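You operate a simulated robot arm through the tools that you are given. There is no shell and no other tool. Be economical: measure what you need, move in short steps, check, and stop when the job is done.

You are at the controls of a simulated two-armed robot. One attempt, no reset.

## Task
Put the seal box on the island top away on the ledge of the pick-up desk. Take the lid off the small jar on the island top and lay it down there. Take the yellow gauge and leave it on the blue book. Fetch the green ring from the island top and set it on the shelf under the window table. Press the yellow vent button two times. The order is free. Set down upright: seal box.

Only the result counts: the job must be done as asked and must still hold three seconds after the hand-in. Knocking over, shifting, dropping, spilling or breaking anything else fails it. Lids that push on must go on centred and level and be pressed home; caps that screw on are set level and turned clockwise until they are tight.

## Robot
Two 7-joint arms with fingered hands on one trunk, on a base that drives. Base frame: it is fixed to the floor where the robot stands at the start and does not move with it; the origin is under the middle of the robot, x ahead of it, y to its left, z up; the surface under the hand at the start is at about z = 860. Lengths are in mm, angles in rad, forces in N, time in s.
The left shoulder is at the start at [99, 128, 1086], the right one opposite. Places, roughly: blue book [-2000, -3000, 1000]; green ring (5x5x2 cm) [800, -300, 900]; ledge of the pick-up desk (71x19 cm) [2180, 3040, 920]; seal box [500, 250, 1000]; shelf under the window table [2700, 1400, 300]; small jar (6x6x8 cm) [500, 0, 900]; yellow gauge [750, -250, 750]; yellow vent button [600, 700, 900]. Payload 5 kg a hand.
The tool frame of a hand sits at the grasp point between the pads (the TCP): z along the fingers, y along the line on which they close. The tips reach 37 mm beyond it. The gripper opens to 124 mm. The gripper's body begins 43 mm behind the TCP. The gripper is a hand of 3 fingers: y runs from the thumb to the fingers, the wrist lies at [-21, -116, -203] in the tool frame, and closing takes about 1.5 s.
Orientation is told as [roll, pitch, yaw] about the base's x, y, z axes, in that order, counted from this pose: with the fingers straight down and the wrist toward the robot, the tool's x, y and z point along [0, 1, 0], [1, 0, 0] and [0, 0, -1] of the base frame.

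## Interface
- The arms move only by the tool step_arm. It takes "left_deltas", "right_deltas" or both (then of equal length, played together; a hand with none holds still); each is one flat list of numbers, 7 for each row, row after row: the shift along the base's x, y, z in units of 150 mm (1.0 is 150 mm), then the turn, a rotation vector about the base's x, y, z in units of 60 degrees (1.0 is 60 degrees), then the gripper command, from -1 (shut) to 1 (fully open), values between in proportion. In form: [x, y, z, rx, ry, rz, hand, x, y, z, rx, ry, rz, hand, ...]. A call has 1 to 12 rows; each row is the pose to reach, as a shift and turn from the pose commanded when the call began. A call with a number of a shift or a turn outside -1 to 1 is refused whole. Each row takes 0.2 s and may step no farther than 50 mm and 0.15 rad from the row before; otherwise, or with a gripper value out of range, the whole call is refused. A pose out of reach is approached as far as the arm can. The call stops where the force on the tool passes 40 N (or 10 N more than at its start, if that is more) or the arm is blocked; 0.2 s more then pass. Each finger travels about 45 mm/s and halts on what it meets, pressing with about 32 N; the grip force reading is that of the motor and also rises with nothing between the fingers. The clock runs only during rows and for 0.2 s after the last one: add rows that repeat a pose to give the fingers time. The reply holds the time, the measured pose of the TCP, the force on the tool along the base axes, the opening and the grip force, in the units named above and with some noise, with the torque about the TCP (base axes, N m) and any sound that the robot's microphone picked up.
- Cameras (640 x 400 px; columns grow to the right, rows downward): "scene" is now at [270.4, 17.7, 1274]; the picture's right is [0.28, -0.96, 0.00], its down [-0.44, -0.13, -0.89] and it looks along [0.85, 0.25, -0.46] (base axes); focal length 214 px, centre (320, 200). "left" rides on the left gripper at [-72, -104, -154] in its tool frame; the picture's right is [-0.83, -0.26, 0.49], its down [0.51, -0.72, 0.47] and it looks along [0.23, 0.64, 0.73] (tool axes); focal length 243 px, centre (320, 200). "right" rides on the right gripper at [72, -104, -154] in its tool frame; the picture's right is [-0.83, 0.26, -0.49], its down [-0.51, -0.72, 0.47] and it looks along [-0.23, 0.64, 0.73] (tool axes); focal length 243 px, centre (320, 200). There is no depth. A picture from a camera that has moved, and an enlarged one, comes with that camera's place and axes in the base frame and with its lens. The place of the scene camera against the robot may be out by one fixed shift of up to 25 mm in any direction.
- get_image(camera): a new picture of that camera. It takes no simulated time.
- raise_lower(by): slides the trunk up (or, below 0, down) by that many mm; the arms and the scene camera ride with it, the base frame stays. It gives what a move gives, with no picture.
- base_move(legs): drives the robot by 1 to 6 legs, each [ahead, left, turn to the left] in mm, mm and rad, along the robot's own axes; the way and the turn of a leg run together, so that a leg with both is an arc; at most 1500 mm and 3.142 rad a leg. The arms and the cameras ride along, it lands a little off, and it stops where it bumps. It gives what a move gives.
- grasp_type(shape, hand): the hand has 3 fingers and takes this shape, open, in about a second: jaw (thumb against the fingers, like two jaws); tri (thumb and two fingers); tip (a fingertip pinch); poke (one finger out to press); point (the index stretched); flat (the hand flat); cup (the hand cupped); fist (a fist). The gripper value then closes the fingers along that shape, each until it touches; the sizes above hold for jaw. It gives what a move gives, with no picture.
- aim_head(pan, tilt): turns the head with the scene camera to pan (to the left, within 1.396 rad either way) and tilt (down, from -0.506 to 1.204), counted from straight ahead of the robot. It gives what a move gives.
- inspect(camera, box): a new picture of the part [left, top, right, bottom] of that camera's present view, enlarged. It takes no simulated time.
- job_done(): hands the job in; it is judged then, once.

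Go step by step. Nothing tells you exact positions but the pictures and the camera data: compare them with the known pose of the tool, close in by small moves and look again before you grip or let go. The budget is 165 turns and 130 pictures, counting those below and the enlarged ones. Unless the task says otherwise, let go and move clear before handing in.

The tools are called by a JSON object that holds its "api" and its "payload". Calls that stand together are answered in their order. step_arm: Moves the arms, as the interface text tells. Its arguments: {"type":"object","properties":{"left_deltas":{"type":"array"},"right_deltas":{"type":"array"}},"required":[]} The other tools are called the same way: raise_lower (by) slides the trunk up or down; grasp_type (shape, hand) gives the hand a shape; base_move (legs) drives the base; aim_head (pan, tilt) turns the head that bears the scene camera; get_image (camera) takes a picture; inspect (camera, box) takes an enlarged picture of a part of a camera's view; job_done () hands the job in.

At the start:

```text
time_s: 0.0
left_tool_pos: [644.2, 515.4, 1171.4]
left_ee_rot: [0.0, 0.001, 0.0]
left_ft_force: [0.5, -0.5, -0.4]
left_wrist_torque: [0.01, 0.02, -0.01]
left_finger_gap: 123.5
left_gripper_force: 0.1
left_shape: jaw
right_tool_pos: [743.7, -43.1, 1243.7]
right_ee_rot: [-0.001, 0.001, 0.002]
right_ft_force: [-1.1, 0.1, -0.8]
right_wrist_torque: [0.01, 0.02, 0.02]
right_finger_gap: 123.3
right_gripper_force: 0.2
right_shape: jaw
trunk travel left (down, up): [-275.0, 288.0]
robot x, y, heading: [-2.0, -2.0, 0.001]
head pan, tilt: [0.284, 0.478]
```

scene: 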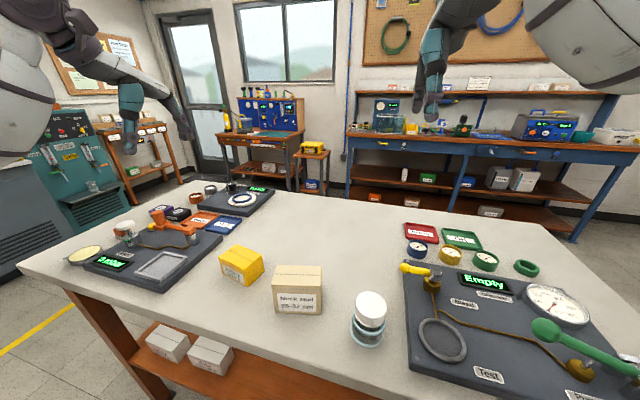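
right: 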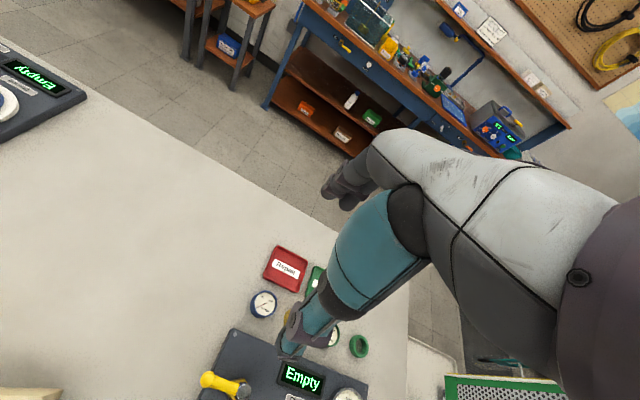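
left: 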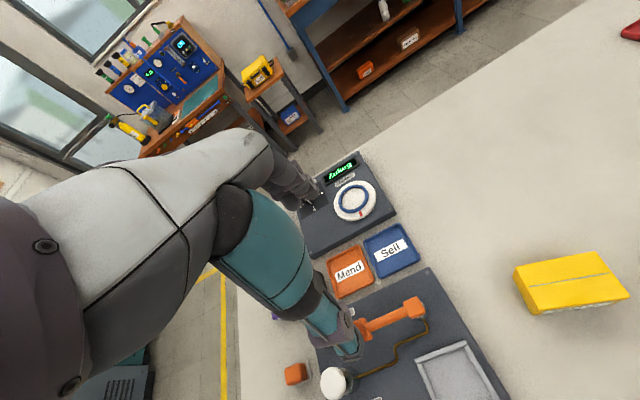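

I see the island top with a yellow box, a cardboard box, a jar, gauges, a green ring and test rigs. I'll enlarge parts of the view to identify the items.

{"api": "inspect", "payload": {"camera": "scene", "box": [200, 220, 400, 350]}}

{"api": "inspect", "payload": {"camera": "scene", "box": [390, 210, 640, 400]}}

{"api": "inspect", "payload": {"camera": "scene", "box": [60, 170, 280, 300]}}

{"api": "inspect", "payload": {"camera": "scene", "box": [20, 80, 340, 210]}}

```text
3.08 times, centred on (300, 285) of scene
camera zoom: at [270.4, 17.7, 1274.0], right [0.28, -0.96, 0.0], down [-0.44, -0.13, -0.89], along [0.85, 0.25, -0.46], focal length 660 px, centre (382, -62)
```

zoom: 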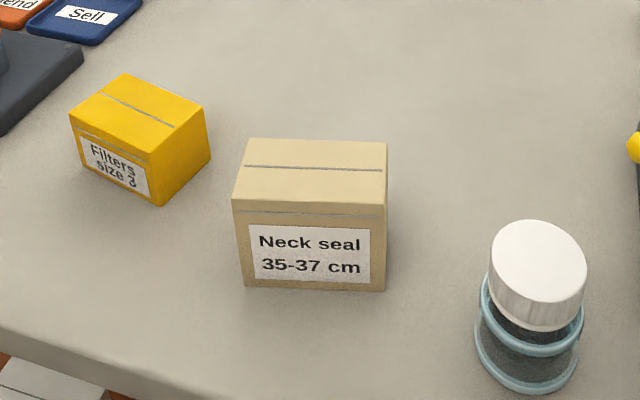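

```text
2.11 times, centred on (515, 305) of scene
camera zoom: at [270.4, 17.7, 1274.0], right [0.28, -0.96, 0.0], down [-0.44, -0.13, -0.89], along [0.85, 0.25, -0.46], focal length 452 px, centre (-90, -21)
```

zoom: 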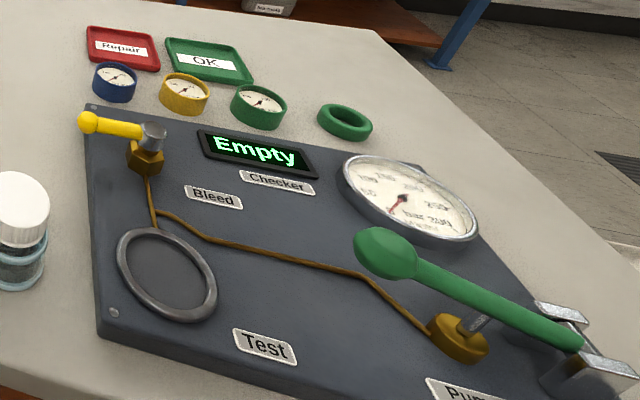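

```text
2.91 times, centred on (170, 235) of scene
camera zoom: at [270.4, 17.7, 1274.0], right [0.28, -0.96, 0.0], down [-0.44, -0.13, -0.89], along [0.85, 0.25, -0.46], focal length 624 px, centre (756, 98)
```

zoom: 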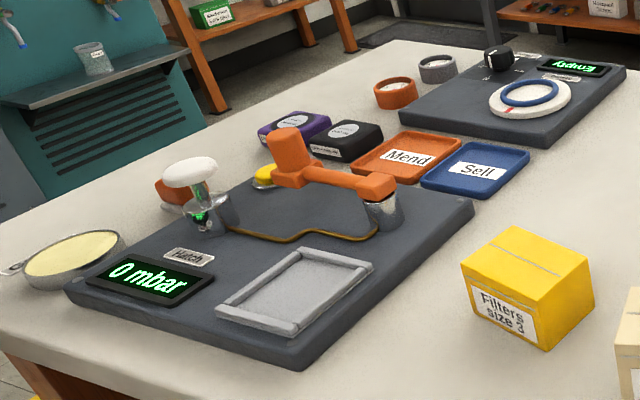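

```text
2.00 times, centred on (180, 145) of scene
camera zoom: at [270.4, 17.7, 1274.0], right [0.28, -0.96, 0.0], down [-0.44, -0.13, -0.89], along [0.85, 0.25, -0.46], focal length 429 px, centre (600, 310)
```

zoom: 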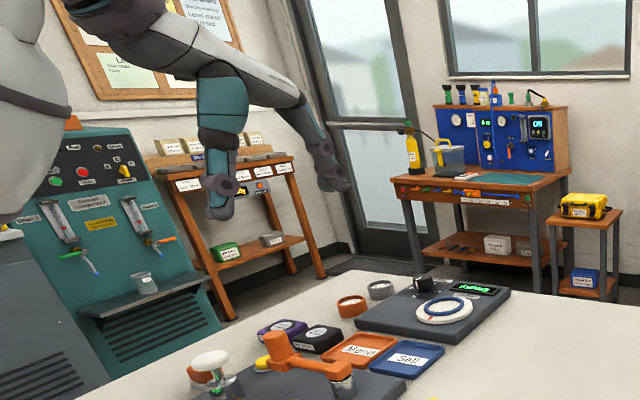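

The seal box is the cardboard "Neck seal" one, near (555,147). I'll look around for the other places and a better view of the yellow button.

{"api": "aim_head", "payload": {"pan": 0.9, "tilt": 0.6}}

{"api": "get_image", "payload": {"camera": "scene"}}

{"api": "aim_head", "payload": {"pan": -0.3, "tilt": 0.7}}

{"api": "get_image", "payload": {"camera": "scene"}}

```text
time_s: 1.0
left_tool_pos: [644.4, 515.2, 1171.9]
left_ee_rot: [0.001, 0.0, -0.001]
left_ft_force: [0.5, -0.4, 0.0]
left_wrist_torque: [0.01, -0.03, 0.01]
left_finger_gap: 123.6
left_gripper_force: 0.1
left_shape: jaw
right_tool_pos: [743.5, -42.8, 1244.0]
right_ee_rot: [0.0, 0.002, 0.0]
right_ft_force: [0.7, -0.2, -0.4]
right_wrist_torque: [-0.02, 0.01, 0.02]
right_finger_gap: 123.6
right_gripper_force: 0.0
right_shape: jaw
trunk travel left (down, up): [-275.0, 288.0]
robot x, y, heading: [0.2, 0.6, 0.0]
head pan, tilt: [0.901, 0.6]
```

```text
122 pictures are left
camera scene: at [237.6, 61.3, 1263.1], right [0.78, -0.62, 0.0], down [-0.35, -0.44, -0.83], along [0.51, 0.65, -0.56], focal length 214 px, centre (320, 200)
```

scene: 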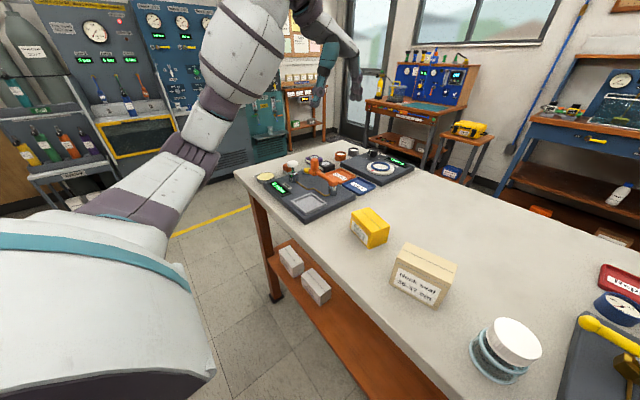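

```text
time_s: 2.4
left_tool_pos: [642.3, 515.1, 1172.4]
left_ee_rot: [0.001, 0.0, 0.0]
left_ft_force: [-0.6, 0.0, 0.2]
left_wrist_torque: [-0.01, -0.04, 0.02]
left_finger_gap: 123.4
left_gripper_force: 0.0
left_shape: jaw
right_tool_pos: [744.8, -44.0, 1243.3]
right_ee_rot: [0.0, -0.001, 0.0]
right_ft_force: [-0.4, -0.3, -0.1]
right_wrist_torque: [0.02, -0.01, 0.0]
right_finger_gap: 123.4
right_gripper_force: 0.1
right_shape: jaw
trunk travel left (down, up): [-275.0, 288.0]
robot x, y, heading: [-1.9, -0.6, -0.001]
head pan, tilt: [-0.3, 0.7]
```

```text
121 pictures are left
camera scene: at [263.8, -33.0, 1254.4], right [-0.29, -0.96, 0.0], down [-0.62, 0.19, -0.77], along [0.73, -0.23, -0.64], focal length 214 px, centre (320, 200)
```

scene: 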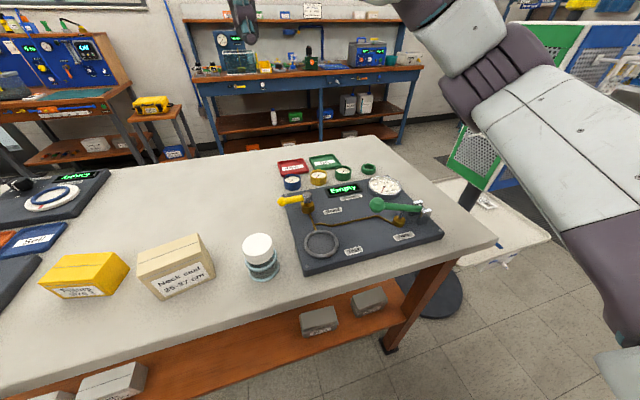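

The jar stands near (525,3), the gauge near (812,-201) and the ring near (825,-388). I'll back off and shift left so that jar, box and button come within reach.

{"api": "base_move", "payload": {"legs": [[-200, 250, 0]]}}

{"api": "aim_head", "payload": {"pan": 0.35, "tilt": 0.6}}

{"api": "get_image", "payload": {"camera": "scene"}}

{"api": "get_image", "payload": {"camera": "left"}}

{"api": "get_image", "payload": {"camera": "right"}}

```text
time_s: 5.2
left_tool_pos: [443.5, 766.3, 1172.4]
left_ee_rot: [0.002, 0.001, 0.002]
left_ft_force: [0.3, -0.1, -0.2]
left_wrist_torque: [-0.01, 0.04, 0.01]
left_finger_gap: 123.6
left_gripper_force: 0.1
left_shape: jaw
right_tool_pos: [545.1, 209.4, 1243.4]
right_ee_rot: [0.0, 0.001, 0.0]
right_ft_force: [-0.2, -0.2, 0.4]
right_wrist_torque: [0.02, 0.0, 0.02]
right_finger_gap: 123.6
right_gripper_force: 0.0
right_shape: jaw
trunk travel left (down, up): [-275.0, 288.0]
robot x, y, heading: [-195.2, 248.0, -0.001]
head pan, tilt: [-0.3, 0.7]
```

```text
time_s: 6.2
left_tool_pos: [443.9, 767.2, 1172.7]
left_ee_rot: [0.001, 0.001, 0.002]
left_ft_force: [0.5, 0.1, 0.1]
left_wrist_torque: [0.0, 0.0, -0.02]
left_finger_gap: 123.4
left_gripper_force: 0.0
left_shape: jaw
right_tool_pos: [544.8, 209.7, 1242.8]
right_ee_rot: [0.0, 0.0, 0.001]
right_ft_force: [-0.4, 0.5, 0.4]
right_wrist_torque: [0.02, -0.03, 0.0]
right_finger_gap: 123.6
right_gripper_force: 0.1
right_shape: jaw
trunk travel left (down, up): [-275.0, 288.0]
robot x, y, heading: [-199.1, 250.0, -0.001]
head pan, tilt: [0.351, 0.6]
```

```text
120 pictures are left
camera scene: at [66.4, 273.5, 1263.0], right [0.35, -0.94, 0.0], down [-0.53, -0.2, -0.82], along [0.77, 0.28, -0.57], focal length 214 px, centre (320, 200)
```

scene: 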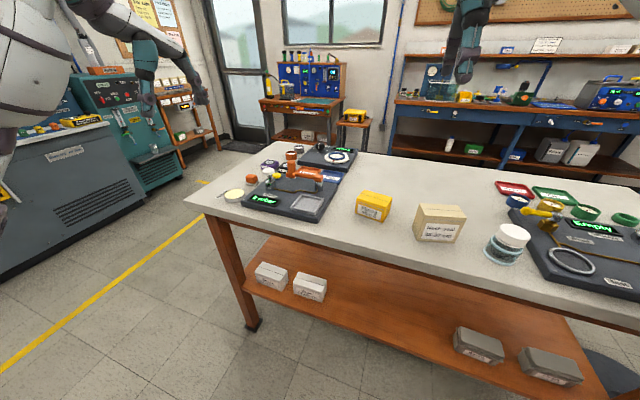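

```text
119 pictures are left
camera left: at [340.1, 694.9, 1326.3], right [-0.26, -0.83, -0.49], down [-0.72, 0.51, -0.47], along [0.64, 0.23, -0.73], focal length 243 px, centre (320, 200)
```

left: 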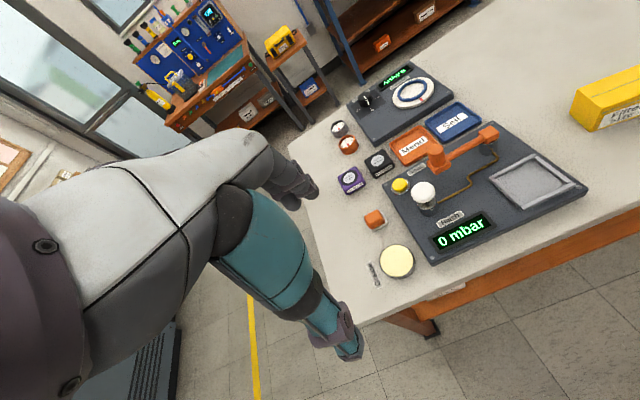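

```text
118 pictures are left
camera right: at [441.0, 280.7, 1397.8], right [0.26, -0.83, 0.49], down [-0.72, -0.51, -0.47], along [0.64, -0.23, -0.73], focal length 243 px, centre (320, 200)
```

right: 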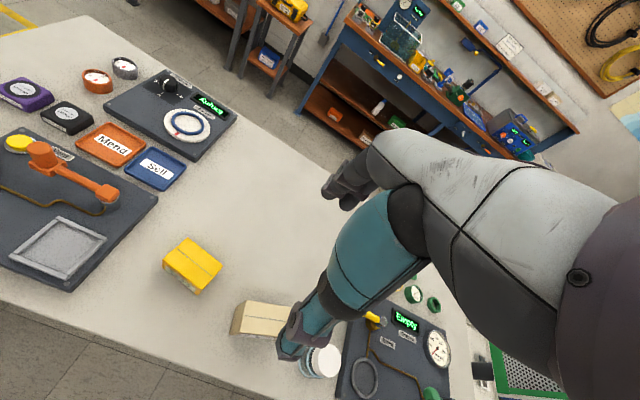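

The yellow vent button triangulates near (637,656,900). Enlarging it and the jar.

{"api": "inspect", "payload": {"camera": "left", "box": [330, 120, 530, 245]}}

{"api": "inspect", "payload": {"camera": "right", "box": [220, 280, 412, 400]}}

{"api": "inspect", "payload": {"camera": "scene", "box": [400, 180, 560, 280]}}

```text
3.20 times, centred on (430, 182) of left
camera zoom: at [340.1, 694.9, 1326.3], right [-0.26, -0.83, -0.49], down [-0.72, 0.51, -0.47], along [0.64, 0.23, -0.73], focal length 776 px, centre (-32, 256)
```

zoom: 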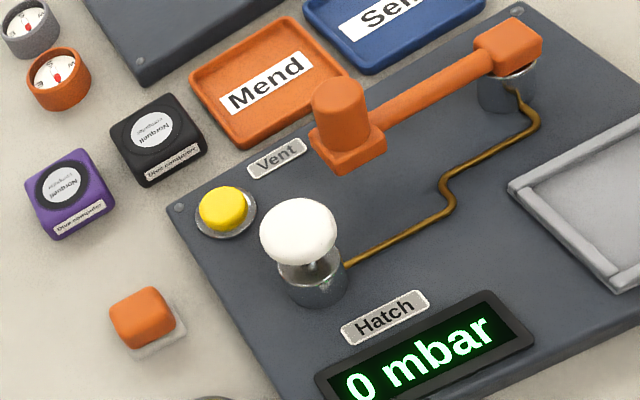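

```text
3.33 times, centred on (316, 340) of right
camera zoom: at [441.0, 280.7, 1397.8], right [0.26, -0.83, 0.49], down [-0.72, -0.51, -0.47], along [0.64, -0.23, -0.73], focal length 809 px, centre (333, -267)
```

zoom: 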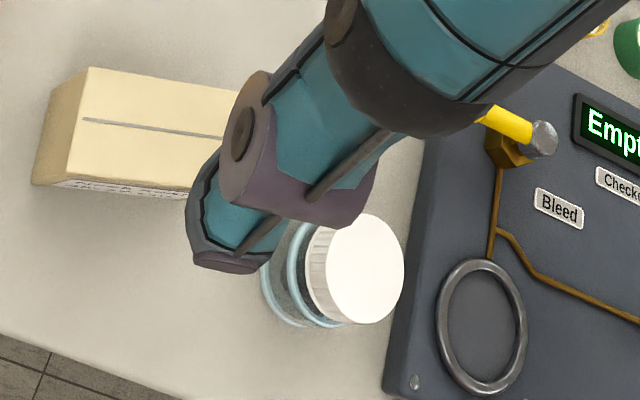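

```text
4.00 times, centred on (480, 230) of scene
camera zoom: at [66.4, 273.5, 1263.0], right [0.35, -0.94, 0.0], down [-0.53, -0.2, -0.82], along [0.77, 0.28, -0.57], focal length 858 px, centre (-320, 80)
```

zoom: 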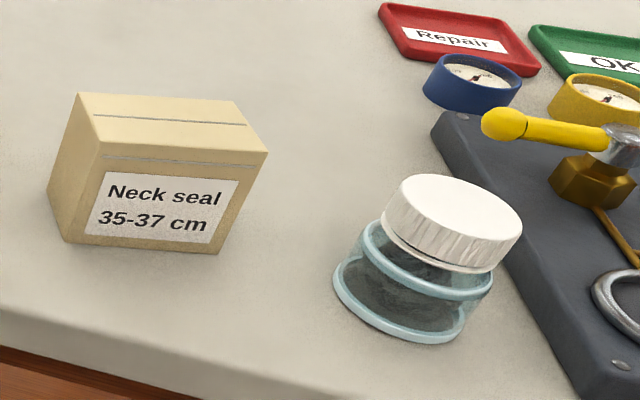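

Both locations are clear. First I'll put the left hand in the poke shape and bring it above the button.

{"api": "grasp_type", "payload": {"hand": "left", "shape": "poke"}}

{"api": "step_arm", "payload": {"left_deltas": [0.25, -0.15, 0, 0, 0, 0, -1, 0.5, -0.3, -0.1, 0, 0, 0, -1, 0.75, -0.45, -0.2, 0, 0, 0, -1, 1, -0.6, -0.3, 0, 0, 0, -1, 1, -0.6, -0.3, 0, 0, 0, -1]}}

{"api": "get_image", "payload": {"camera": "left"}}

{"api": "get_image", "payload": {"camera": "scene"}}

```text
time_s: 7.2
left_tool_pos: [444.5, 766.1, 1172.6]
left_ee_rot: [0.0, 0.0, 0.0]
left_ft_force: [0.1, 0.2, -0.4]
left_wrist_torque: [0.02, -0.01, 0.0]
left_finger_gap: 0.0
left_gripper_force: 0.1
left_shape: poke
right_tool_pos: [544.6, 208.5, 1243.7]
right_ee_rot: [0.001, 0.0, 0.0]
right_ft_force: [-0.5, 0.5, 0.1]
right_wrist_torque: [0.01, -0.01, -0.03]
right_finger_gap: 123.7
right_gripper_force: 0.2
right_shape: jaw
trunk travel left (down, up): [-275.0, 288.0]
robot x, y, heading: [-198.8, 252.2, 0.004]
head pan, tilt: [0.351, 0.6]
```

```text
time_s: 8.3
left_tool_pos: [592.5, 676.1, 1124.4]
left_ee_rot: [0.001, -0.002, 0.002]
left_ft_force: [0.3, -0.7, 0.2]
left_wrist_torque: [-0.02, 0.01, -0.01]
left_finger_gap: 0.0
left_gripper_force: 0.1
left_shape: poke
right_tool_pos: [543.6, 209.5, 1246.3]
right_ee_rot: [0.001, 0.001, 0.001]
right_ft_force: [-0.3, 0.4, -0.8]
right_wrist_torque: [-0.02, -0.03, 0.01]
right_finger_gap: 123.7
right_gripper_force: 0.0
right_shape: jaw
trunk travel left (down, up): [-275.0, 288.0]
robot x, y, heading: [-201.9, 253.0, 0.001]
head pan, tilt: [0.351, 0.6]
```

```text
114 pictures are left
camera left: at [489.8, 604.9, 1279.2], right [-0.26, -0.83, -0.49], down [-0.72, 0.5, -0.47], along [0.64, 0.23, -0.73], focal length 243 px, centre (320, 200)
```

left: 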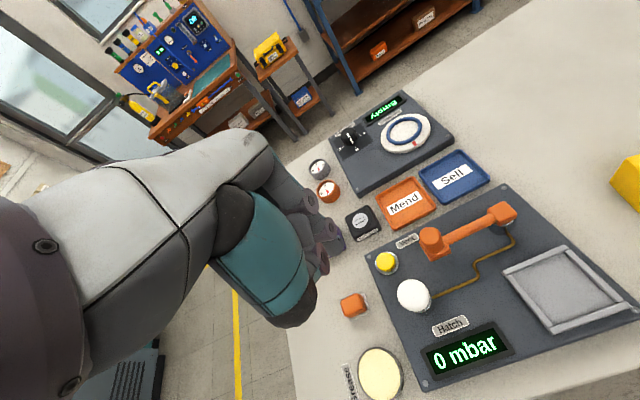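

```text
113 pictures are left
camera scene: at [64.9, 274.5, 1263.4], right [0.35, -0.94, 0.0], down [-0.53, -0.2, -0.83], along [0.77, 0.29, -0.56], focal length 214 px, centre (320, 200)
```

scene: 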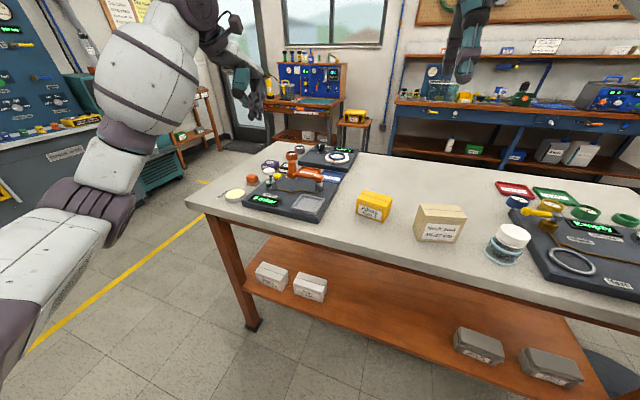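

Zooming on the hand to see which fingertip is out.

{"api": "inspect", "payload": {"camera": "left", "box": [240, 170, 400, 330]}}

{"api": "inspect", "payload": {"camera": "scene", "box": [180, 0, 340, 130]}}

```text
2.50 times, centred on (320, 250) of left
camera zoom: at [489.8, 604.9, 1279.2], right [-0.26, -0.83, -0.49], down [-0.72, 0.5, -0.47], along [0.64, 0.23, -0.73], focal length 606 px, centre (320, 75)
```

zoom: 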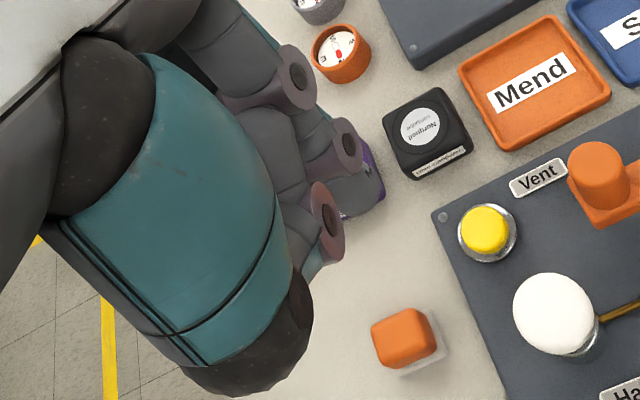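

```text
3.08 times, centred on (260, 65) of scene
camera zoom: at [64.9, 274.5, 1263.4], right [0.35, -0.94, 0.0], down [-0.53, -0.2, -0.83], along [0.77, 0.29, -0.56], focal length 660 px, centre (505, 615)
```

zoom: 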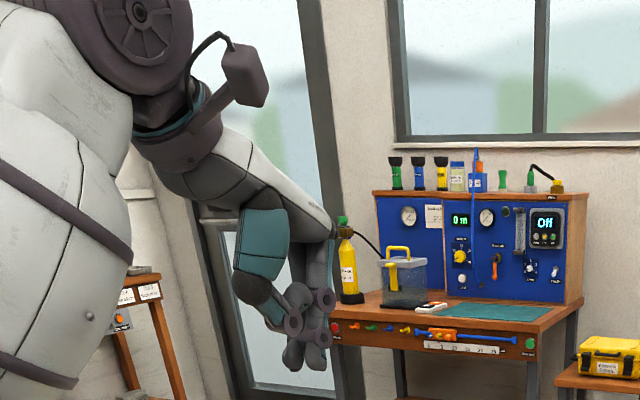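

The -1 command seems to have curled everything into a fist, so I'll open it to see the poke finger.

{"api": "step_arm", "payload": {"left_deltas": [0, 0, 0, 0, 0, 0, 1, 0, 0, 0, 0, 0, 0, 1, 0, 0, 0, 0, 0, 0, 1, 0, 0, 0, 0, 0, 0, 1, 0, 0, 0, 0, 0, 0, 1, 0, 0, 0, 0, 0, 0, 1]}}

{"api": "inspect", "payload": {"camera": "left", "box": [240, 170, 400, 330]}}

{"api": "inspect", "payload": {"camera": "scene", "box": [180, 0, 340, 130]}}

```text
time_s: 9.8
left_tool_pos: [594.5, 676.1, 1125.3]
left_ee_rot: [0.001, -0.001, 0.001]
left_ft_force: [0.2, -0.7, -0.1]
left_wrist_torque: [0.0, 0.01, 0.02]
left_finger_gap: 0.0
left_gripper_force: 0.2
left_shape: poke
right_tool_pos: [545.8, 208.7, 1243.5]
right_ee_rot: [0.0, 0.0, 0.001]
right_ft_force: [1.1, 0.1, 0.7]
right_wrist_torque: [0.01, -0.01, -0.02]
right_finger_gap: 123.7
right_gripper_force: 0.1
right_shape: jaw
trunk travel left (down, up): [-275.0, 288.0]
robot x, y, heading: [-202.9, 247.3, -0.0]
head pan, tilt: [0.351, 0.6]
```

```text
2.50 times, centred on (320, 250) of left
camera zoom: at [491.1, 603.9, 1278.5], right [-0.26, -0.83, -0.49], down [-0.72, 0.51, -0.47], along [0.64, 0.23, -0.73], focal length 606 px, centre (320, 75)
```

zoom: 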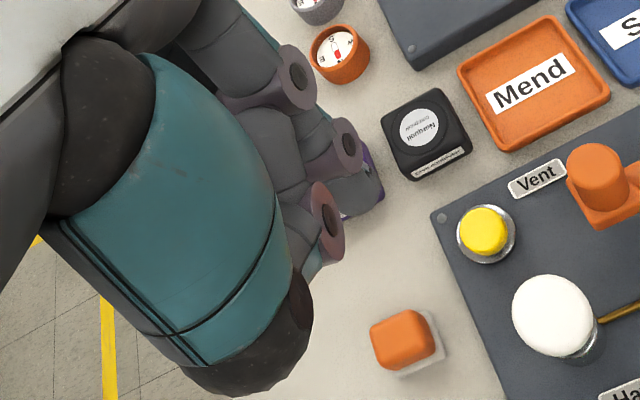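

```text
3.08 times, centred on (260, 65) of scene
camera zoom: at [66.4, 273.6, 1263.0], right [0.35, -0.94, 0.0], down [-0.53, -0.2, -0.83], along [0.77, 0.29, -0.56], focal length 660 px, centre (505, 615)
```

zoom: 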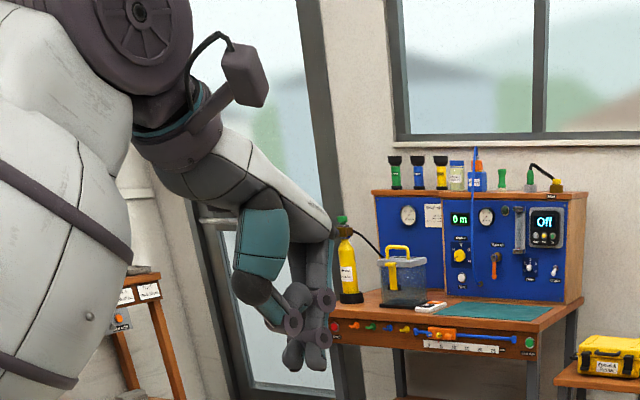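

The poke shape is hard to read from here. I'll compare with the "point" shape and with a closed jaw.

{"api": "grasp_type", "payload": {"hand": "left", "shape": "point"}}

{"api": "inspect", "payload": {"camera": "left", "box": [240, 170, 400, 330]}}

{"api": "inspect", "payload": {"camera": "scene", "box": [180, 0, 340, 130]}}

{"api": "grasp_type", "payload": {"hand": "left", "shape": "jaw"}}

{"api": "step_arm", "payload": {"left_deltas": [0, 0, 0, 0, 0, 0, -1, 0, 0, 0, 0, 0, 0, -1, 0, 0, 0, 0, 0, 0, -1, 0, 0, 0, 0, 0, 0, -1, 0, 0, 0, 0, 0, 0, -1, 0, 0, 0, 0, 0, 0, -1, 0, 0, 0, 0, 0, 0, -1, 0, 0, 0, 0, 0, 0, -1]}}

{"api": "inspect", "payload": {"camera": "left", "box": [240, 170, 400, 330]}}

```text
time_s: 10.7
left_tool_pos: [593.6, 676.1, 1126.0]
left_ee_rot: [0.0, -0.001, 0.002]
left_ft_force: [0.2, 0.6, 0.6]
left_wrist_torque: [-0.02, -0.03, 0.0]
left_finger_gap: 0.0
left_gripper_force: 0.0
left_shape: point
right_tool_pos: [545.5, 208.6, 1242.4]
right_ee_rot: [0.0, 0.0, 0.002]
right_ft_force: [0.6, 0.0, 0.2]
right_wrist_torque: [-0.05, -0.01, 0.02]
right_finger_gap: 123.4
right_gripper_force: 0.2
right_shape: jaw
trunk travel left (down, up): [-275.0, 288.0]
robot x, y, heading: [-202.3, 252.3, 0.004]
head pan, tilt: [0.351, 0.6]
```

```text
2.50 times, centred on (320, 250) of left
camera zoom: at [491.0, 603.9, 1278.6], right [-0.26, -0.83, -0.49], down [-0.72, 0.51, -0.47], along [0.64, 0.23, -0.73], focal length 606 px, centre (320, 75)
```

zoom: 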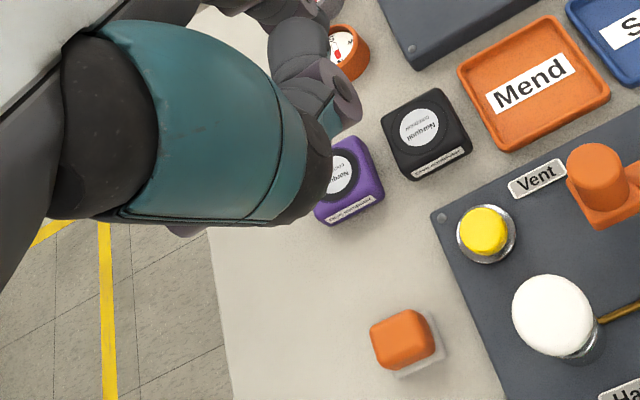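

```text
3.08 times, centred on (260, 65) of scene
camera zoom: at [66.3, 273.6, 1263.1], right [0.35, -0.94, 0.0], down [-0.53, -0.2, -0.83], along [0.77, 0.29, -0.56], focal length 660 px, centre (505, 615)
```

zoom: 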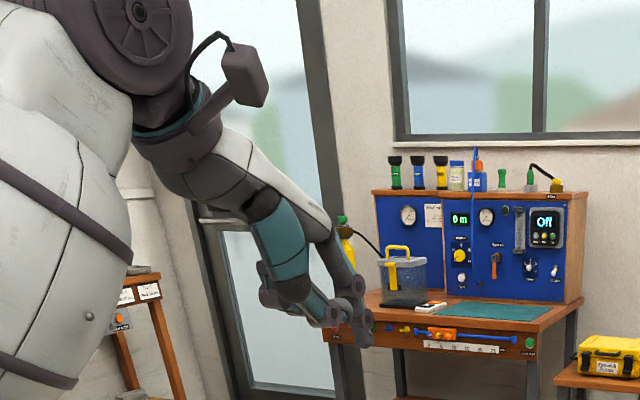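

```text
time_s: 11.6
left_tool_pos: [593.8, 675.6, 1125.5]
left_ee_rot: [0.0, -0.001, 0.001]
left_ft_force: [0.9, -0.6, -0.1]
left_wrist_torque: [0.02, -0.02, -0.02]
left_finger_gap: 123.5
left_gripper_force: 0.1
left_shape: jaw
right_tool_pos: [545.7, 208.9, 1244.3]
right_ee_rot: [0.001, 0.0, 0.003]
right_ft_force: [0.8, -0.1, -0.3]
right_wrist_torque: [-0.03, -0.02, 0.01]
right_finger_gap: 123.5
right_gripper_force: 0.1
right_shape: jaw
trunk travel left (down, up): [-275.0, 288.0]
robot x, y, heading: [-198.6, 248.7, -0.001]
head pan, tilt: [0.351, 0.6]
```

```text
time_s: 13.3
left_tool_pos: [594.4, 675.6, 1125.0]
left_ee_rot: [0.001, -0.002, 0.002]
left_ft_force: [0.3, -0.8, 0.0]
left_wrist_torque: [0.01, 0.03, -0.01]
left_finger_gap: 0.2
left_gripper_force: 26.3
left_shape: jaw
right_tool_pos: [545.2, 209.4, 1243.8]
right_ee_rot: [0.002, 0.0, 0.003]
right_ft_force: [-0.5, 0.6, -0.2]
right_wrist_torque: [0.02, 0.02, 0.02]
right_finger_gap: 123.8
right_gripper_force: 0.0
right_shape: jaw
trunk travel left (down, up): [-275.0, 288.0]
robot x, y, heading: [-196.0, 252.6, -0.001]
head pan, tilt: [0.351, 0.6]
```

```text
2.50 times, centred on (320, 250) of left
camera zoom: at [491.0, 603.9, 1278.6], right [-0.26, -0.83, -0.49], down [-0.72, 0.51, -0.47], along [0.64, 0.23, -0.73], focal length 606 px, centre (320, 75)
```

zoom: 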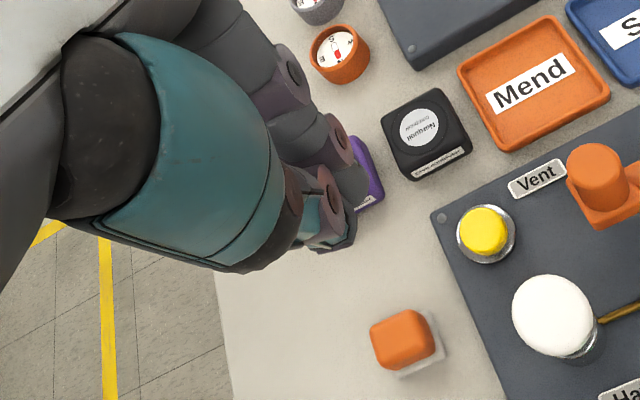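

The closed jaw's tips fit the stated geometry, and poke's outstretched finger seems to sit in the same spot. I'll go back to poke, move over the button and look from closer.

{"api": "grasp_type", "payload": {"hand": "left", "shape": "poke"}}

{"api": "step_arm", "payload": {"left_deltas": [0.14, -0.07, -0.2, 0, 0, 0, 1, 0.287, -0.133, -0.4, 0, 0, 0, 1, 0.287, -0.133, -0.65, 0, 0, 0, 1, 0.287, -0.133, -0.85, 0, 0, 0, 1, 0.287, -0.133, -0.85, 0, 0, 0, 1]}}

{"api": "get_image", "payload": {"camera": "left"}}

{"api": "inspect", "payload": {"camera": "scene", "box": [220, 80, 380, 230]}}

{"api": "get_image", "payload": {"camera": "right"}}

```text
time_s: 14.2
left_tool_pos: [594.4, 676.1, 1124.4]
left_ee_rot: [-0.002, -0.002, 0.002]
left_ft_force: [0.3, 0.7, -0.5]
left_wrist_torque: [-0.01, 0.01, 0.0]
left_finger_gap: 0.0
left_gripper_force: 0.1
left_shape: poke
right_tool_pos: [545.2, 209.6, 1243.5]
right_ee_rot: [0.001, 0.0, 0.001]
right_ft_force: [-0.1, 0.0, -0.1]
right_wrist_torque: [0.01, -0.01, 0.0]
right_finger_gap: 123.6
right_gripper_force: 0.0
right_shape: jaw
trunk travel left (down, up): [-275.0, 288.0]
robot x, y, heading: [-201.4, 248.0, 0.002]
head pan, tilt: [0.351, 0.6]
```

```text
time_s: 15.4
left_tool_pos: [637.6, 653.8, 999.8]
left_ee_rot: [0.0, 0.0, 0.002]
left_ft_force: [0.5, -0.7, 0.2]
left_wrist_torque: [0.03, -0.01, -0.01]
left_finger_gap: 0.1
left_gripper_force: 0.0
left_shape: poke
right_tool_pos: [546.1, 208.4, 1243.6]
right_ee_rot: [-0.001, 0.0, 0.002]
right_ft_force: [0.1, -0.6, -0.7]
right_wrist_torque: [-0.02, 0.02, 0.0]
right_finger_gap: 123.5
right_gripper_force: 0.0
right_shape: jaw
trunk travel left (down, up): [-275.0, 288.0]
robot x, y, heading: [-197.2, 251.4, 0.003]
head pan, tilt: [0.351, 0.6]
```

```text
105 pictures are left
camera left: at [533.1, 581.8, 1153.2], right [-0.26, -0.83, -0.49], down [-0.72, 0.51, -0.47], along [0.64, 0.23, -0.73], focal length 243 px, centre (320, 200)
```

left: 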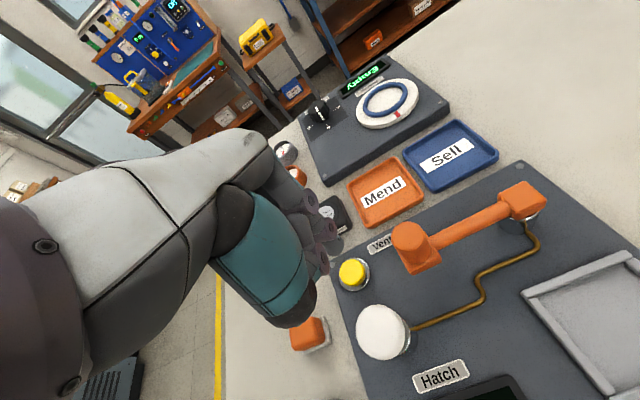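

```text
2.67 times, centred on (300, 155) of scene
camera zoom: at [66.1, 273.2, 1263.1], right [0.35, -0.94, 0.0], down [-0.53, -0.2, -0.83], along [0.77, 0.29, -0.56], focal length 572 px, centre (373, 320)
```

zoom: 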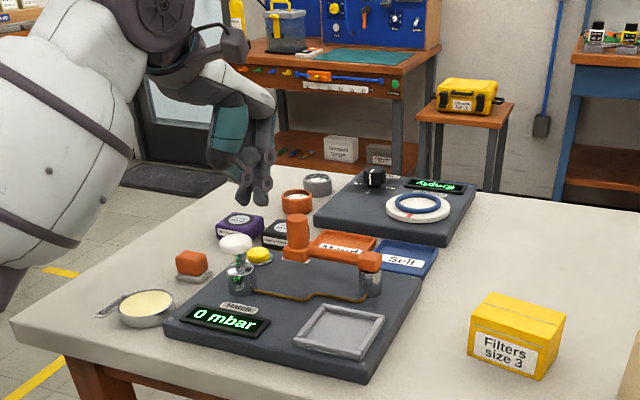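

```text
103 pictures are left
camera right: at [440.6, 280.3, 1398.0], right [0.26, -0.83, 0.49], down [-0.72, -0.51, -0.47], along [0.64, -0.23, -0.73], focal length 243 px, centre (320, 200)
```

right: 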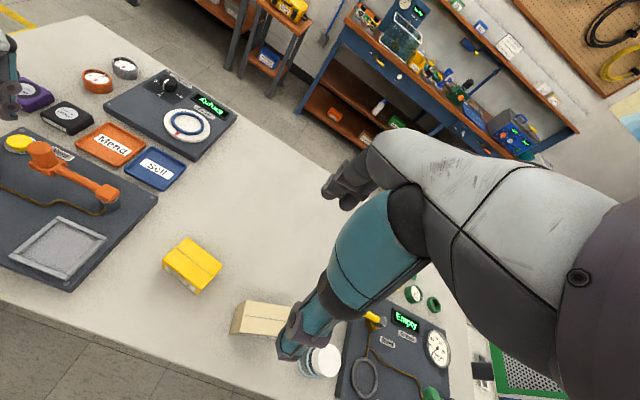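

The button re-triangulates to (638,653,900), right beneath the TCP. I'll descend to z≈950 and check the tip.

{"api": "step_arm", "payload": {"left_deltas": [0, 0, -0.12, 0, 0, 0, 1, 0, 0, -0.24, 0, 0, 0, 1, 0, 0, -0.333, 0, 0, 0, 1, 0, 0, -0.333, 0, 0, 0, 1]}}

{"api": "inspect", "payload": {"camera": "left", "box": [250, 170, 410, 320]}}

{"api": "inspect", "payload": {"camera": "scene", "box": [240, 110, 340, 220]}}

```text
time_s: 16.4
left_tool_pos: [636.6, 657.0, 948.4]
left_ee_rot: [0.002, 0.0, 0.001]
left_ft_force: [-0.6, 0.0, -0.3]
left_wrist_torque: [-0.02, 0.01, 0.0]
left_finger_gap: 0.0
left_gripper_force: 0.1
left_shape: poke
right_tool_pos: [544.6, 207.6, 1243.3]
right_ee_rot: [0.001, -0.001, 0.002]
right_ft_force: [-0.4, 0.8, 0.7]
right_wrist_torque: [0.01, 0.04, -0.03]
right_finger_gap: 123.9
right_gripper_force: 0.0
right_shape: jaw
trunk travel left (down, up): [-275.0, 288.0]
robot x, y, heading: [-201.2, 248.8, 0.004]
head pan, tilt: [0.351, 0.6]
```

```text
2.67 times, centred on (330, 245) of left
camera zoom: at [533.2, 583.7, 1102.7], right [-0.26, -0.83, -0.49], down [-0.72, 0.51, -0.47], along [0.64, 0.23, -0.73], focal length 647 px, centre (293, 80)
```

zoom: 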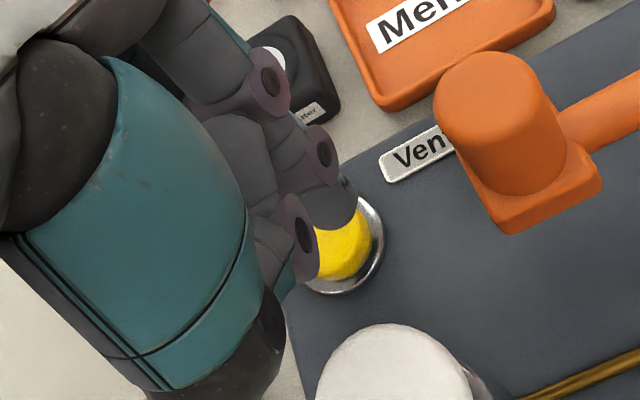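

```text
3.64 times, centred on (290, 165) of scene
camera zoom: at [66.2, 273.5, 1263.1], right [0.35, -0.94, 0.0], down [-0.53, -0.2, -0.83], along [0.77, 0.29, -0.56], focal length 780 px, centre (429, 327)
```

zoom: 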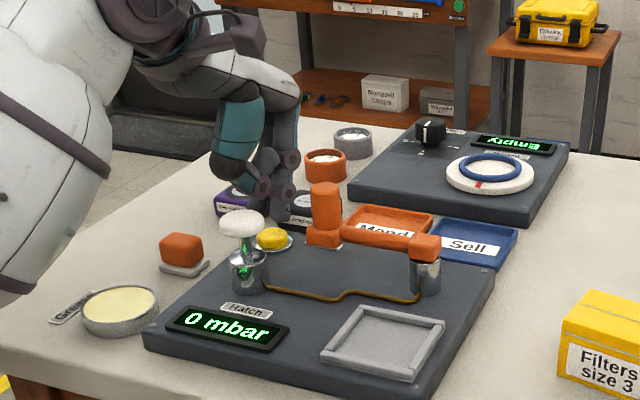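

The fingertip is over the button. I'll press slowly and watch for force and sound.

{"api": "step_arm", "payload": {"left_deltas": [-0.01, 0, -0.03, 0, 0, 0, 1, -0.01, 0, -0.06, 0, 0, 0, 1, -0.01, 0, -0.08, 0, 0, 0, 1, -0.01, 0, -0.1, 0, 0, 0, 1, -0.01, 0, -0.115, 0, 0, 0, 1]}}

{"api": "inspect", "payload": {"camera": "left", "box": [250, 170, 410, 320]}}

```text
time_s: 17.6
left_tool_pos: [635.9, 657.8, 933.3]
left_ee_rot: [0.0, -0.002, 0.001]
left_ft_force: [-0.3, 0.0, 0.1]
left_wrist_torque: [-0.01, 0.0, 0.02]
left_finger_gap: 0.0
left_gripper_force: 0.0
left_shape: poke
right_tool_pos: [544.5, 208.5, 1244.8]
right_ee_rot: [0.001, -0.002, 0.002]
right_ft_force: [0.0, 0.2, 0.0]
right_wrist_torque: [-0.04, -0.01, 0.02]
right_finger_gap: 123.8
right_gripper_force: 0.1
right_shape: jaw
trunk travel left (down, up): [-275.0, 288.0]
robot x, y, heading: [-201.0, 251.2, 0.001]
head pan, tilt: [0.351, 0.6]
```

```text
2.67 times, centred on (330, 245) of left
camera zoom: at [531.6, 584.6, 1086.6], right [-0.26, -0.83, -0.49], down [-0.72, 0.51, -0.47], along [0.64, 0.23, -0.73], focal length 647 px, centre (293, 80)
```

zoom: 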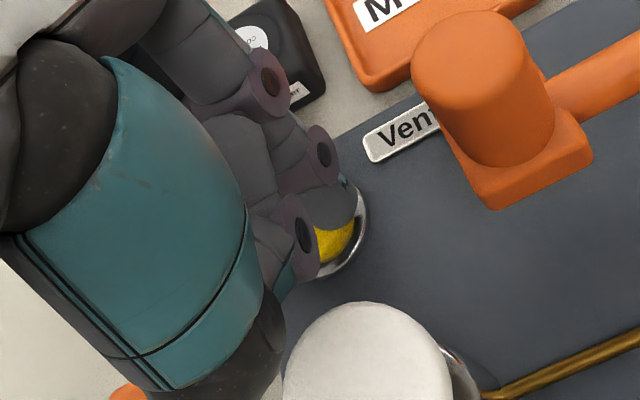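

Almost touching. Continuing down in small increments.

{"api": "step_arm", "payload": {"left_deltas": [0, 0, -0.015, 0, 0, 0, 1, 0, 0, -0.03, 0, 0, 0, 1, 0, 0, -0.045, 0, 0, 0, 1, 0, 0, -0.06, 0, 0, 0, 1]}}

```text
time_s: 18.6
left_tool_pos: [633.9, 657.1, 927.2]
left_ee_rot: [0.0, -0.004, 0.003]
left_ft_force: [4.0, 1.6, 9.9]
left_wrist_torque: [0.06, 0.03, -0.07]
left_finger_gap: 0.1
left_gripper_force: 0.1
left_shape: poke
right_tool_pos: [545.0, 207.4, 1244.5]
right_ee_rot: [0.001, -0.001, 0.003]
right_ft_force: [0.6, 0.2, -0.7]
right_wrist_torque: [0.02, 0.01, -0.01]
right_finger_gap: 123.7
right_gripper_force: 0.0
right_shape: jaw
trunk travel left (down, up): [-275.0, 288.0]
robot x, y, heading: [-196.7, 247.5, 0.004]
head pan, tilt: [0.351, 0.6]
heard: click
```

A click, so that's press one. I'll release fully, then press again.

{"api": "step_arm", "payload": {"left_deltas": [0, 0, 0.05, 0, 0, 0, 1, 0, 0, 0.1, 0, 0, 0, 1, 0, 0, 0.1, 0, 0, 0, 1, 0, 0, 0.1, 0, 0, 0, 1]}}

{"api": "step_arm", "payload": {"left_deltas": [0, 0, -0.04, 0, 0, 0, 1, 0, 0, -0.06, 0, 0, 0, 1, 0, 0, -0.075, 0, 0, 0, 1, 0, 0, -0.09, 0, 0, 0, 1, 0, 0, -0.1, 0, 0, 0, 1]}}

```text
time_s: 19.6
left_tool_pos: [635.1, 658.3, 940.1]
left_ee_rot: [0.0, -0.001, 0.001]
left_ft_force: [0.3, 0.3, 0.3]
left_wrist_torque: [0.03, -0.02, -0.04]
left_finger_gap: 0.2
left_gripper_force: 0.1
left_shape: poke
right_tool_pos: [544.6, 207.9, 1243.8]
right_ee_rot: [0.0, -0.001, 0.003]
right_ft_force: [0.4, 0.1, 0.2]
right_wrist_torque: [-0.02, -0.01, 0.02]
right_finger_gap: 123.8
right_gripper_force: 0.1
right_shape: jaw
trunk travel left (down, up): [-275.0, 288.0]
robot x, y, heading: [-200.1, 253.1, 0.003]
head pan, tilt: [0.351, 0.6]
```

```text
time_s: 20.9
left_tool_pos: [635.4, 658.1, 926.3]
left_ee_rot: [0.0, -0.005, 0.002]
left_ft_force: [1.8, 0.6, 9.8]
left_wrist_torque: [0.1, 0.05, -0.06]
left_finger_gap: 0.0
left_gripper_force: 0.0
left_shape: poke
right_tool_pos: [545.4, 208.4, 1243.5]
right_ee_rot: [0.001, 0.001, 0.0]
right_ft_force: [-0.1, 0.1, 0.3]
right_wrist_torque: [-0.02, 0.0, 0.01]
right_finger_gap: 123.6
right_gripper_force: 0.0
right_shape: jaw
trunk travel left (down, up): [-275.0, 288.0]
robot x, y, heading: [-201.7, 254.7, 0.001]
head pan, tilt: [0.351, 0.6]
heard: click
```

Second click heard. I'll raise the left hand clear and meanwhile bring the right hand toward the jar.

{"api": "step_arm", "payload": {"left_deltas": [0, 0, 0.25, 0, 0, 0, 1, 0, 0, 0.55, 0, 0, 0, 1, 0, 0, 0.85, 0, 0, 0, 1, -0.25, 0.1, 1, 0, 0, 0, 1, -0.55, 0.2, 1, 0, 0, 0, 1, -0.8, 0.3, 1, 0, 0, 0, 1, -0.8, 0.3, 1, 0, 0, 0, 1], "right_deltas": [0, -0.2, -0.2, 0, 0, 0, 1, -0.05, -0.4, -0.4, 0, 0, 0, 1, -0.1, -0.6, -0.6, 0, 0, 0, 1, -0.15, -0.8, -0.8, 0, 0, 0, 1, -0.2, -1, -0.95, 0, 0, 0, 1, -0.2, -1, -0.95, 0, 0, 0, 1, -0.2, -1, -0.95, 0, 0, 0, 1]}}

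{"api": "grasp_type", "payload": {"hand": "left", "shape": "jaw"}}

{"api": "get_image", "payload": {"camera": "right"}}

{"api": "get_image", "payload": {"camera": "scene"}}

```text
time_s: 22.4
left_tool_pos: [514.4, 703.1, 1072.2]
left_ee_rot: [-0.001, 0.002, 0.001]
left_ft_force: [1.3, -1.1, -0.5]
left_wrist_torque: [-0.03, 0.0, 0.02]
left_finger_gap: 0.0
left_gripper_force: 0.1
left_shape: poke
right_tool_pos: [517.0, 58.9, 1099.3]
right_ee_rot: [0.0, 0.003, 0.002]
right_ft_force: [-0.3, 0.1, 0.4]
right_wrist_torque: [0.03, -0.01, -0.02]
right_finger_gap: 123.5
right_gripper_force: 0.0
right_shape: jaw
trunk travel left (down, up): [-275.0, 288.0]
robot x, y, heading: [-204.3, 250.1, 0.005]
head pan, tilt: [0.351, 0.6]
```

```text
time_s: 23.4
left_tool_pos: [513.3, 705.2, 1071.7]
left_ee_rot: [-0.001, 0.0, 0.002]
left_ft_force: [0.5, 0.0, 0.7]
left_wrist_torque: [0.0, 0.01, 0.01]
left_finger_gap: 124.2
left_gripper_force: 0.1
left_shape: jaw
right_tool_pos: [515.9, 60.5, 1100.8]
right_ee_rot: [0.0, -0.002, 0.003]
right_ft_force: [0.0, -0.2, 0.3]
right_wrist_torque: [-0.03, 0.0, -0.02]
right_finger_gap: 123.7
right_gripper_force: 0.1
right_shape: jaw
trunk travel left (down, up): [-275.0, 288.0]
robot x, y, heading: [-198.9, 249.7, 0.003]
head pan, tilt: [0.351, 0.6]
```

```text
99 pictures are left
camera right: at [411.8, 132.5, 1254.2], right [0.26, -0.83, 0.49], down [-0.72, -0.51, -0.47], along [0.64, -0.23, -0.73], focal length 243 px, centre (320, 200)
```

right: 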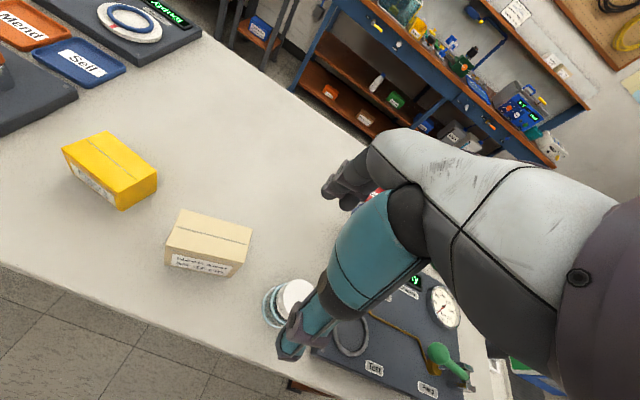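

```text
98 pictures are left
camera scene: at [66.2, 273.7, 1263.1], right [0.35, -0.94, 0.0], down [-0.53, -0.2, -0.83], along [0.77, 0.29, -0.56], focal length 214 px, centre (320, 200)
```

scene: 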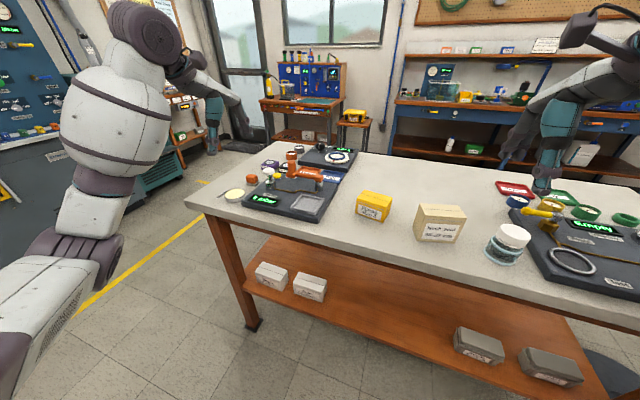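

Zooming on the jar and box from the right wrist camera for precise positions.

{"api": "inspect", "payload": {"camera": "right", "box": [150, 190, 342, 310]}}

{"api": "inspect", "payload": {"camera": "right", "box": [240, 260, 352, 370]}}

```text
3.33 times, centred on (246, 250) of right
camera zoom: at [411.8, 132.5, 1254.2], right [0.26, -0.83, 0.49], down [-0.72, -0.51, -0.47], along [0.64, -0.23, -0.73], focal length 809 px, centre (567, 33)
```

zoom: 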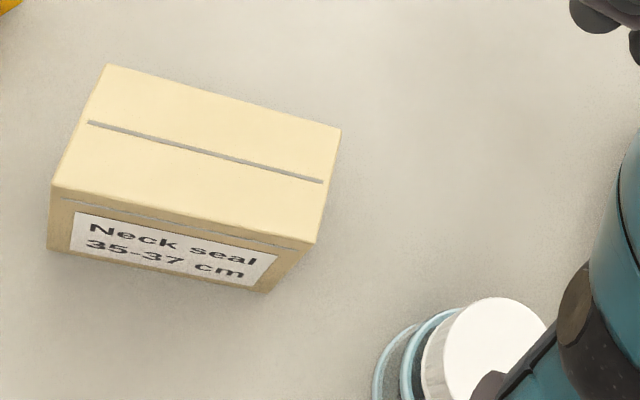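

```text
3.64 times, centred on (296, 315) of right
camera zoom: at [411.8, 132.5, 1254.2], right [0.26, -0.83, 0.49], down [-0.72, -0.51, -0.47], along [0.64, -0.23, -0.73], focal length 882 px, centre (407, -218)
```

zoom: 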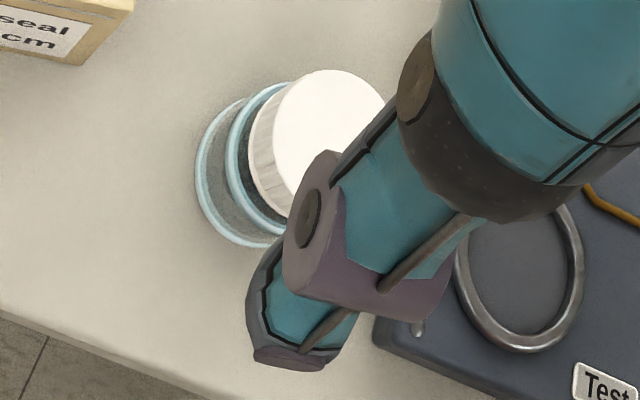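

The jar lid is partly hidden by my hand. I'll move the right hand back and lower so the lid shows clear beyond the fingers.

{"api": "step_arm", "payload": {"right_deltas": [-0.15, -0.05, -0.2, 0, 0, 0, 1, -0.3, -0.1, -0.4, 0, 0, 0, 1, -0.45, -0.15, -0.5, 0, 0, 0, 1, -0.5, -0.2, -0.5, 0, 0, 0, 1, -0.5, -0.2, -0.5, 0, 0, 0, 1]}}

{"api": "get_image", "payload": {"camera": "right"}}

```text
time_s: 24.6
left_tool_pos: [514.1, 705.3, 1071.5]
left_ee_rot: [0.0, 0.002, 0.002]
left_ft_force: [-0.9, -0.5, -0.4]
left_wrist_torque: [-0.01, 0.01, -0.02]
left_finger_gap: 124.0
left_gripper_force: 0.0
left_shape: jaw
right_tool_pos: [441.9, 29.4, 1023.3]
right_ee_rot: [0.0, 0.002, 0.0]
right_ft_force: [0.8, 0.4, 0.2]
right_wrist_torque: [0.0, 0.04, 0.02]
right_finger_gap: 123.5
right_gripper_force: 0.1
right_shape: jaw
trunk travel left (down, up): [-275.0, 288.0]
robot x, y, heading: [-200.7, 251.0, 0.003]
head pan, tilt: [0.351, 0.6]
```

```text
95 pictures are left
camera right: at [337.0, 100.4, 1178.1], right [0.26, -0.83, 0.49], down [-0.72, -0.51, -0.47], along [0.64, -0.23, -0.73], focal length 243 px, centre (320, 200)
```

right: 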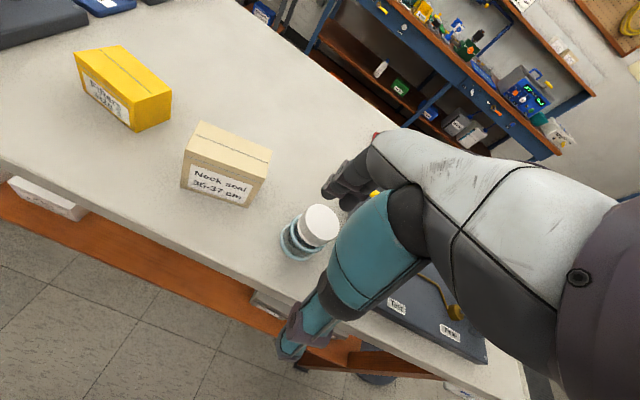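

{"api": "inspect", "payload": {"camera": "right", "box": [255, 180, 367, 280]}}

{"api": "inspect", "payload": {"camera": "right", "box": [165, 105, 293, 220]}}

```text
4.00 times, centred on (311, 230) of right
camera zoom: at [337.0, 100.4, 1178.1], right [0.26, -0.83, 0.49], down [-0.72, -0.51, -0.47], along [0.64, -0.23, -0.73], focal length 970 px, centre (356, 80)
```

zoom: 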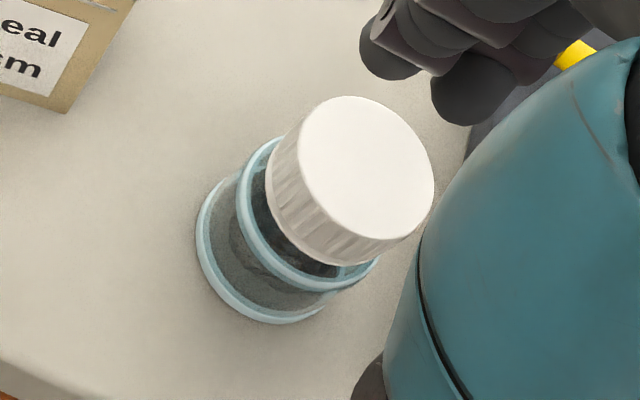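

```text
3.48 times, centred on (229, 162) of right
camera zoom: at [337.0, 100.4, 1178.1], right [0.26, -0.83, 0.49], down [-0.72, -0.51, -0.47], along [0.64, -0.23, -0.73], focal length 844 px, centre (636, 330)
```

zoom: 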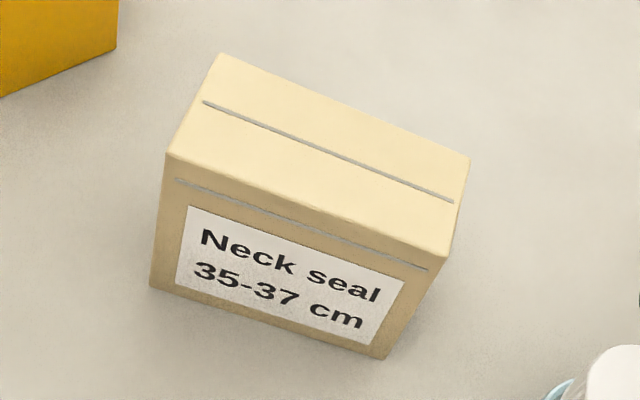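

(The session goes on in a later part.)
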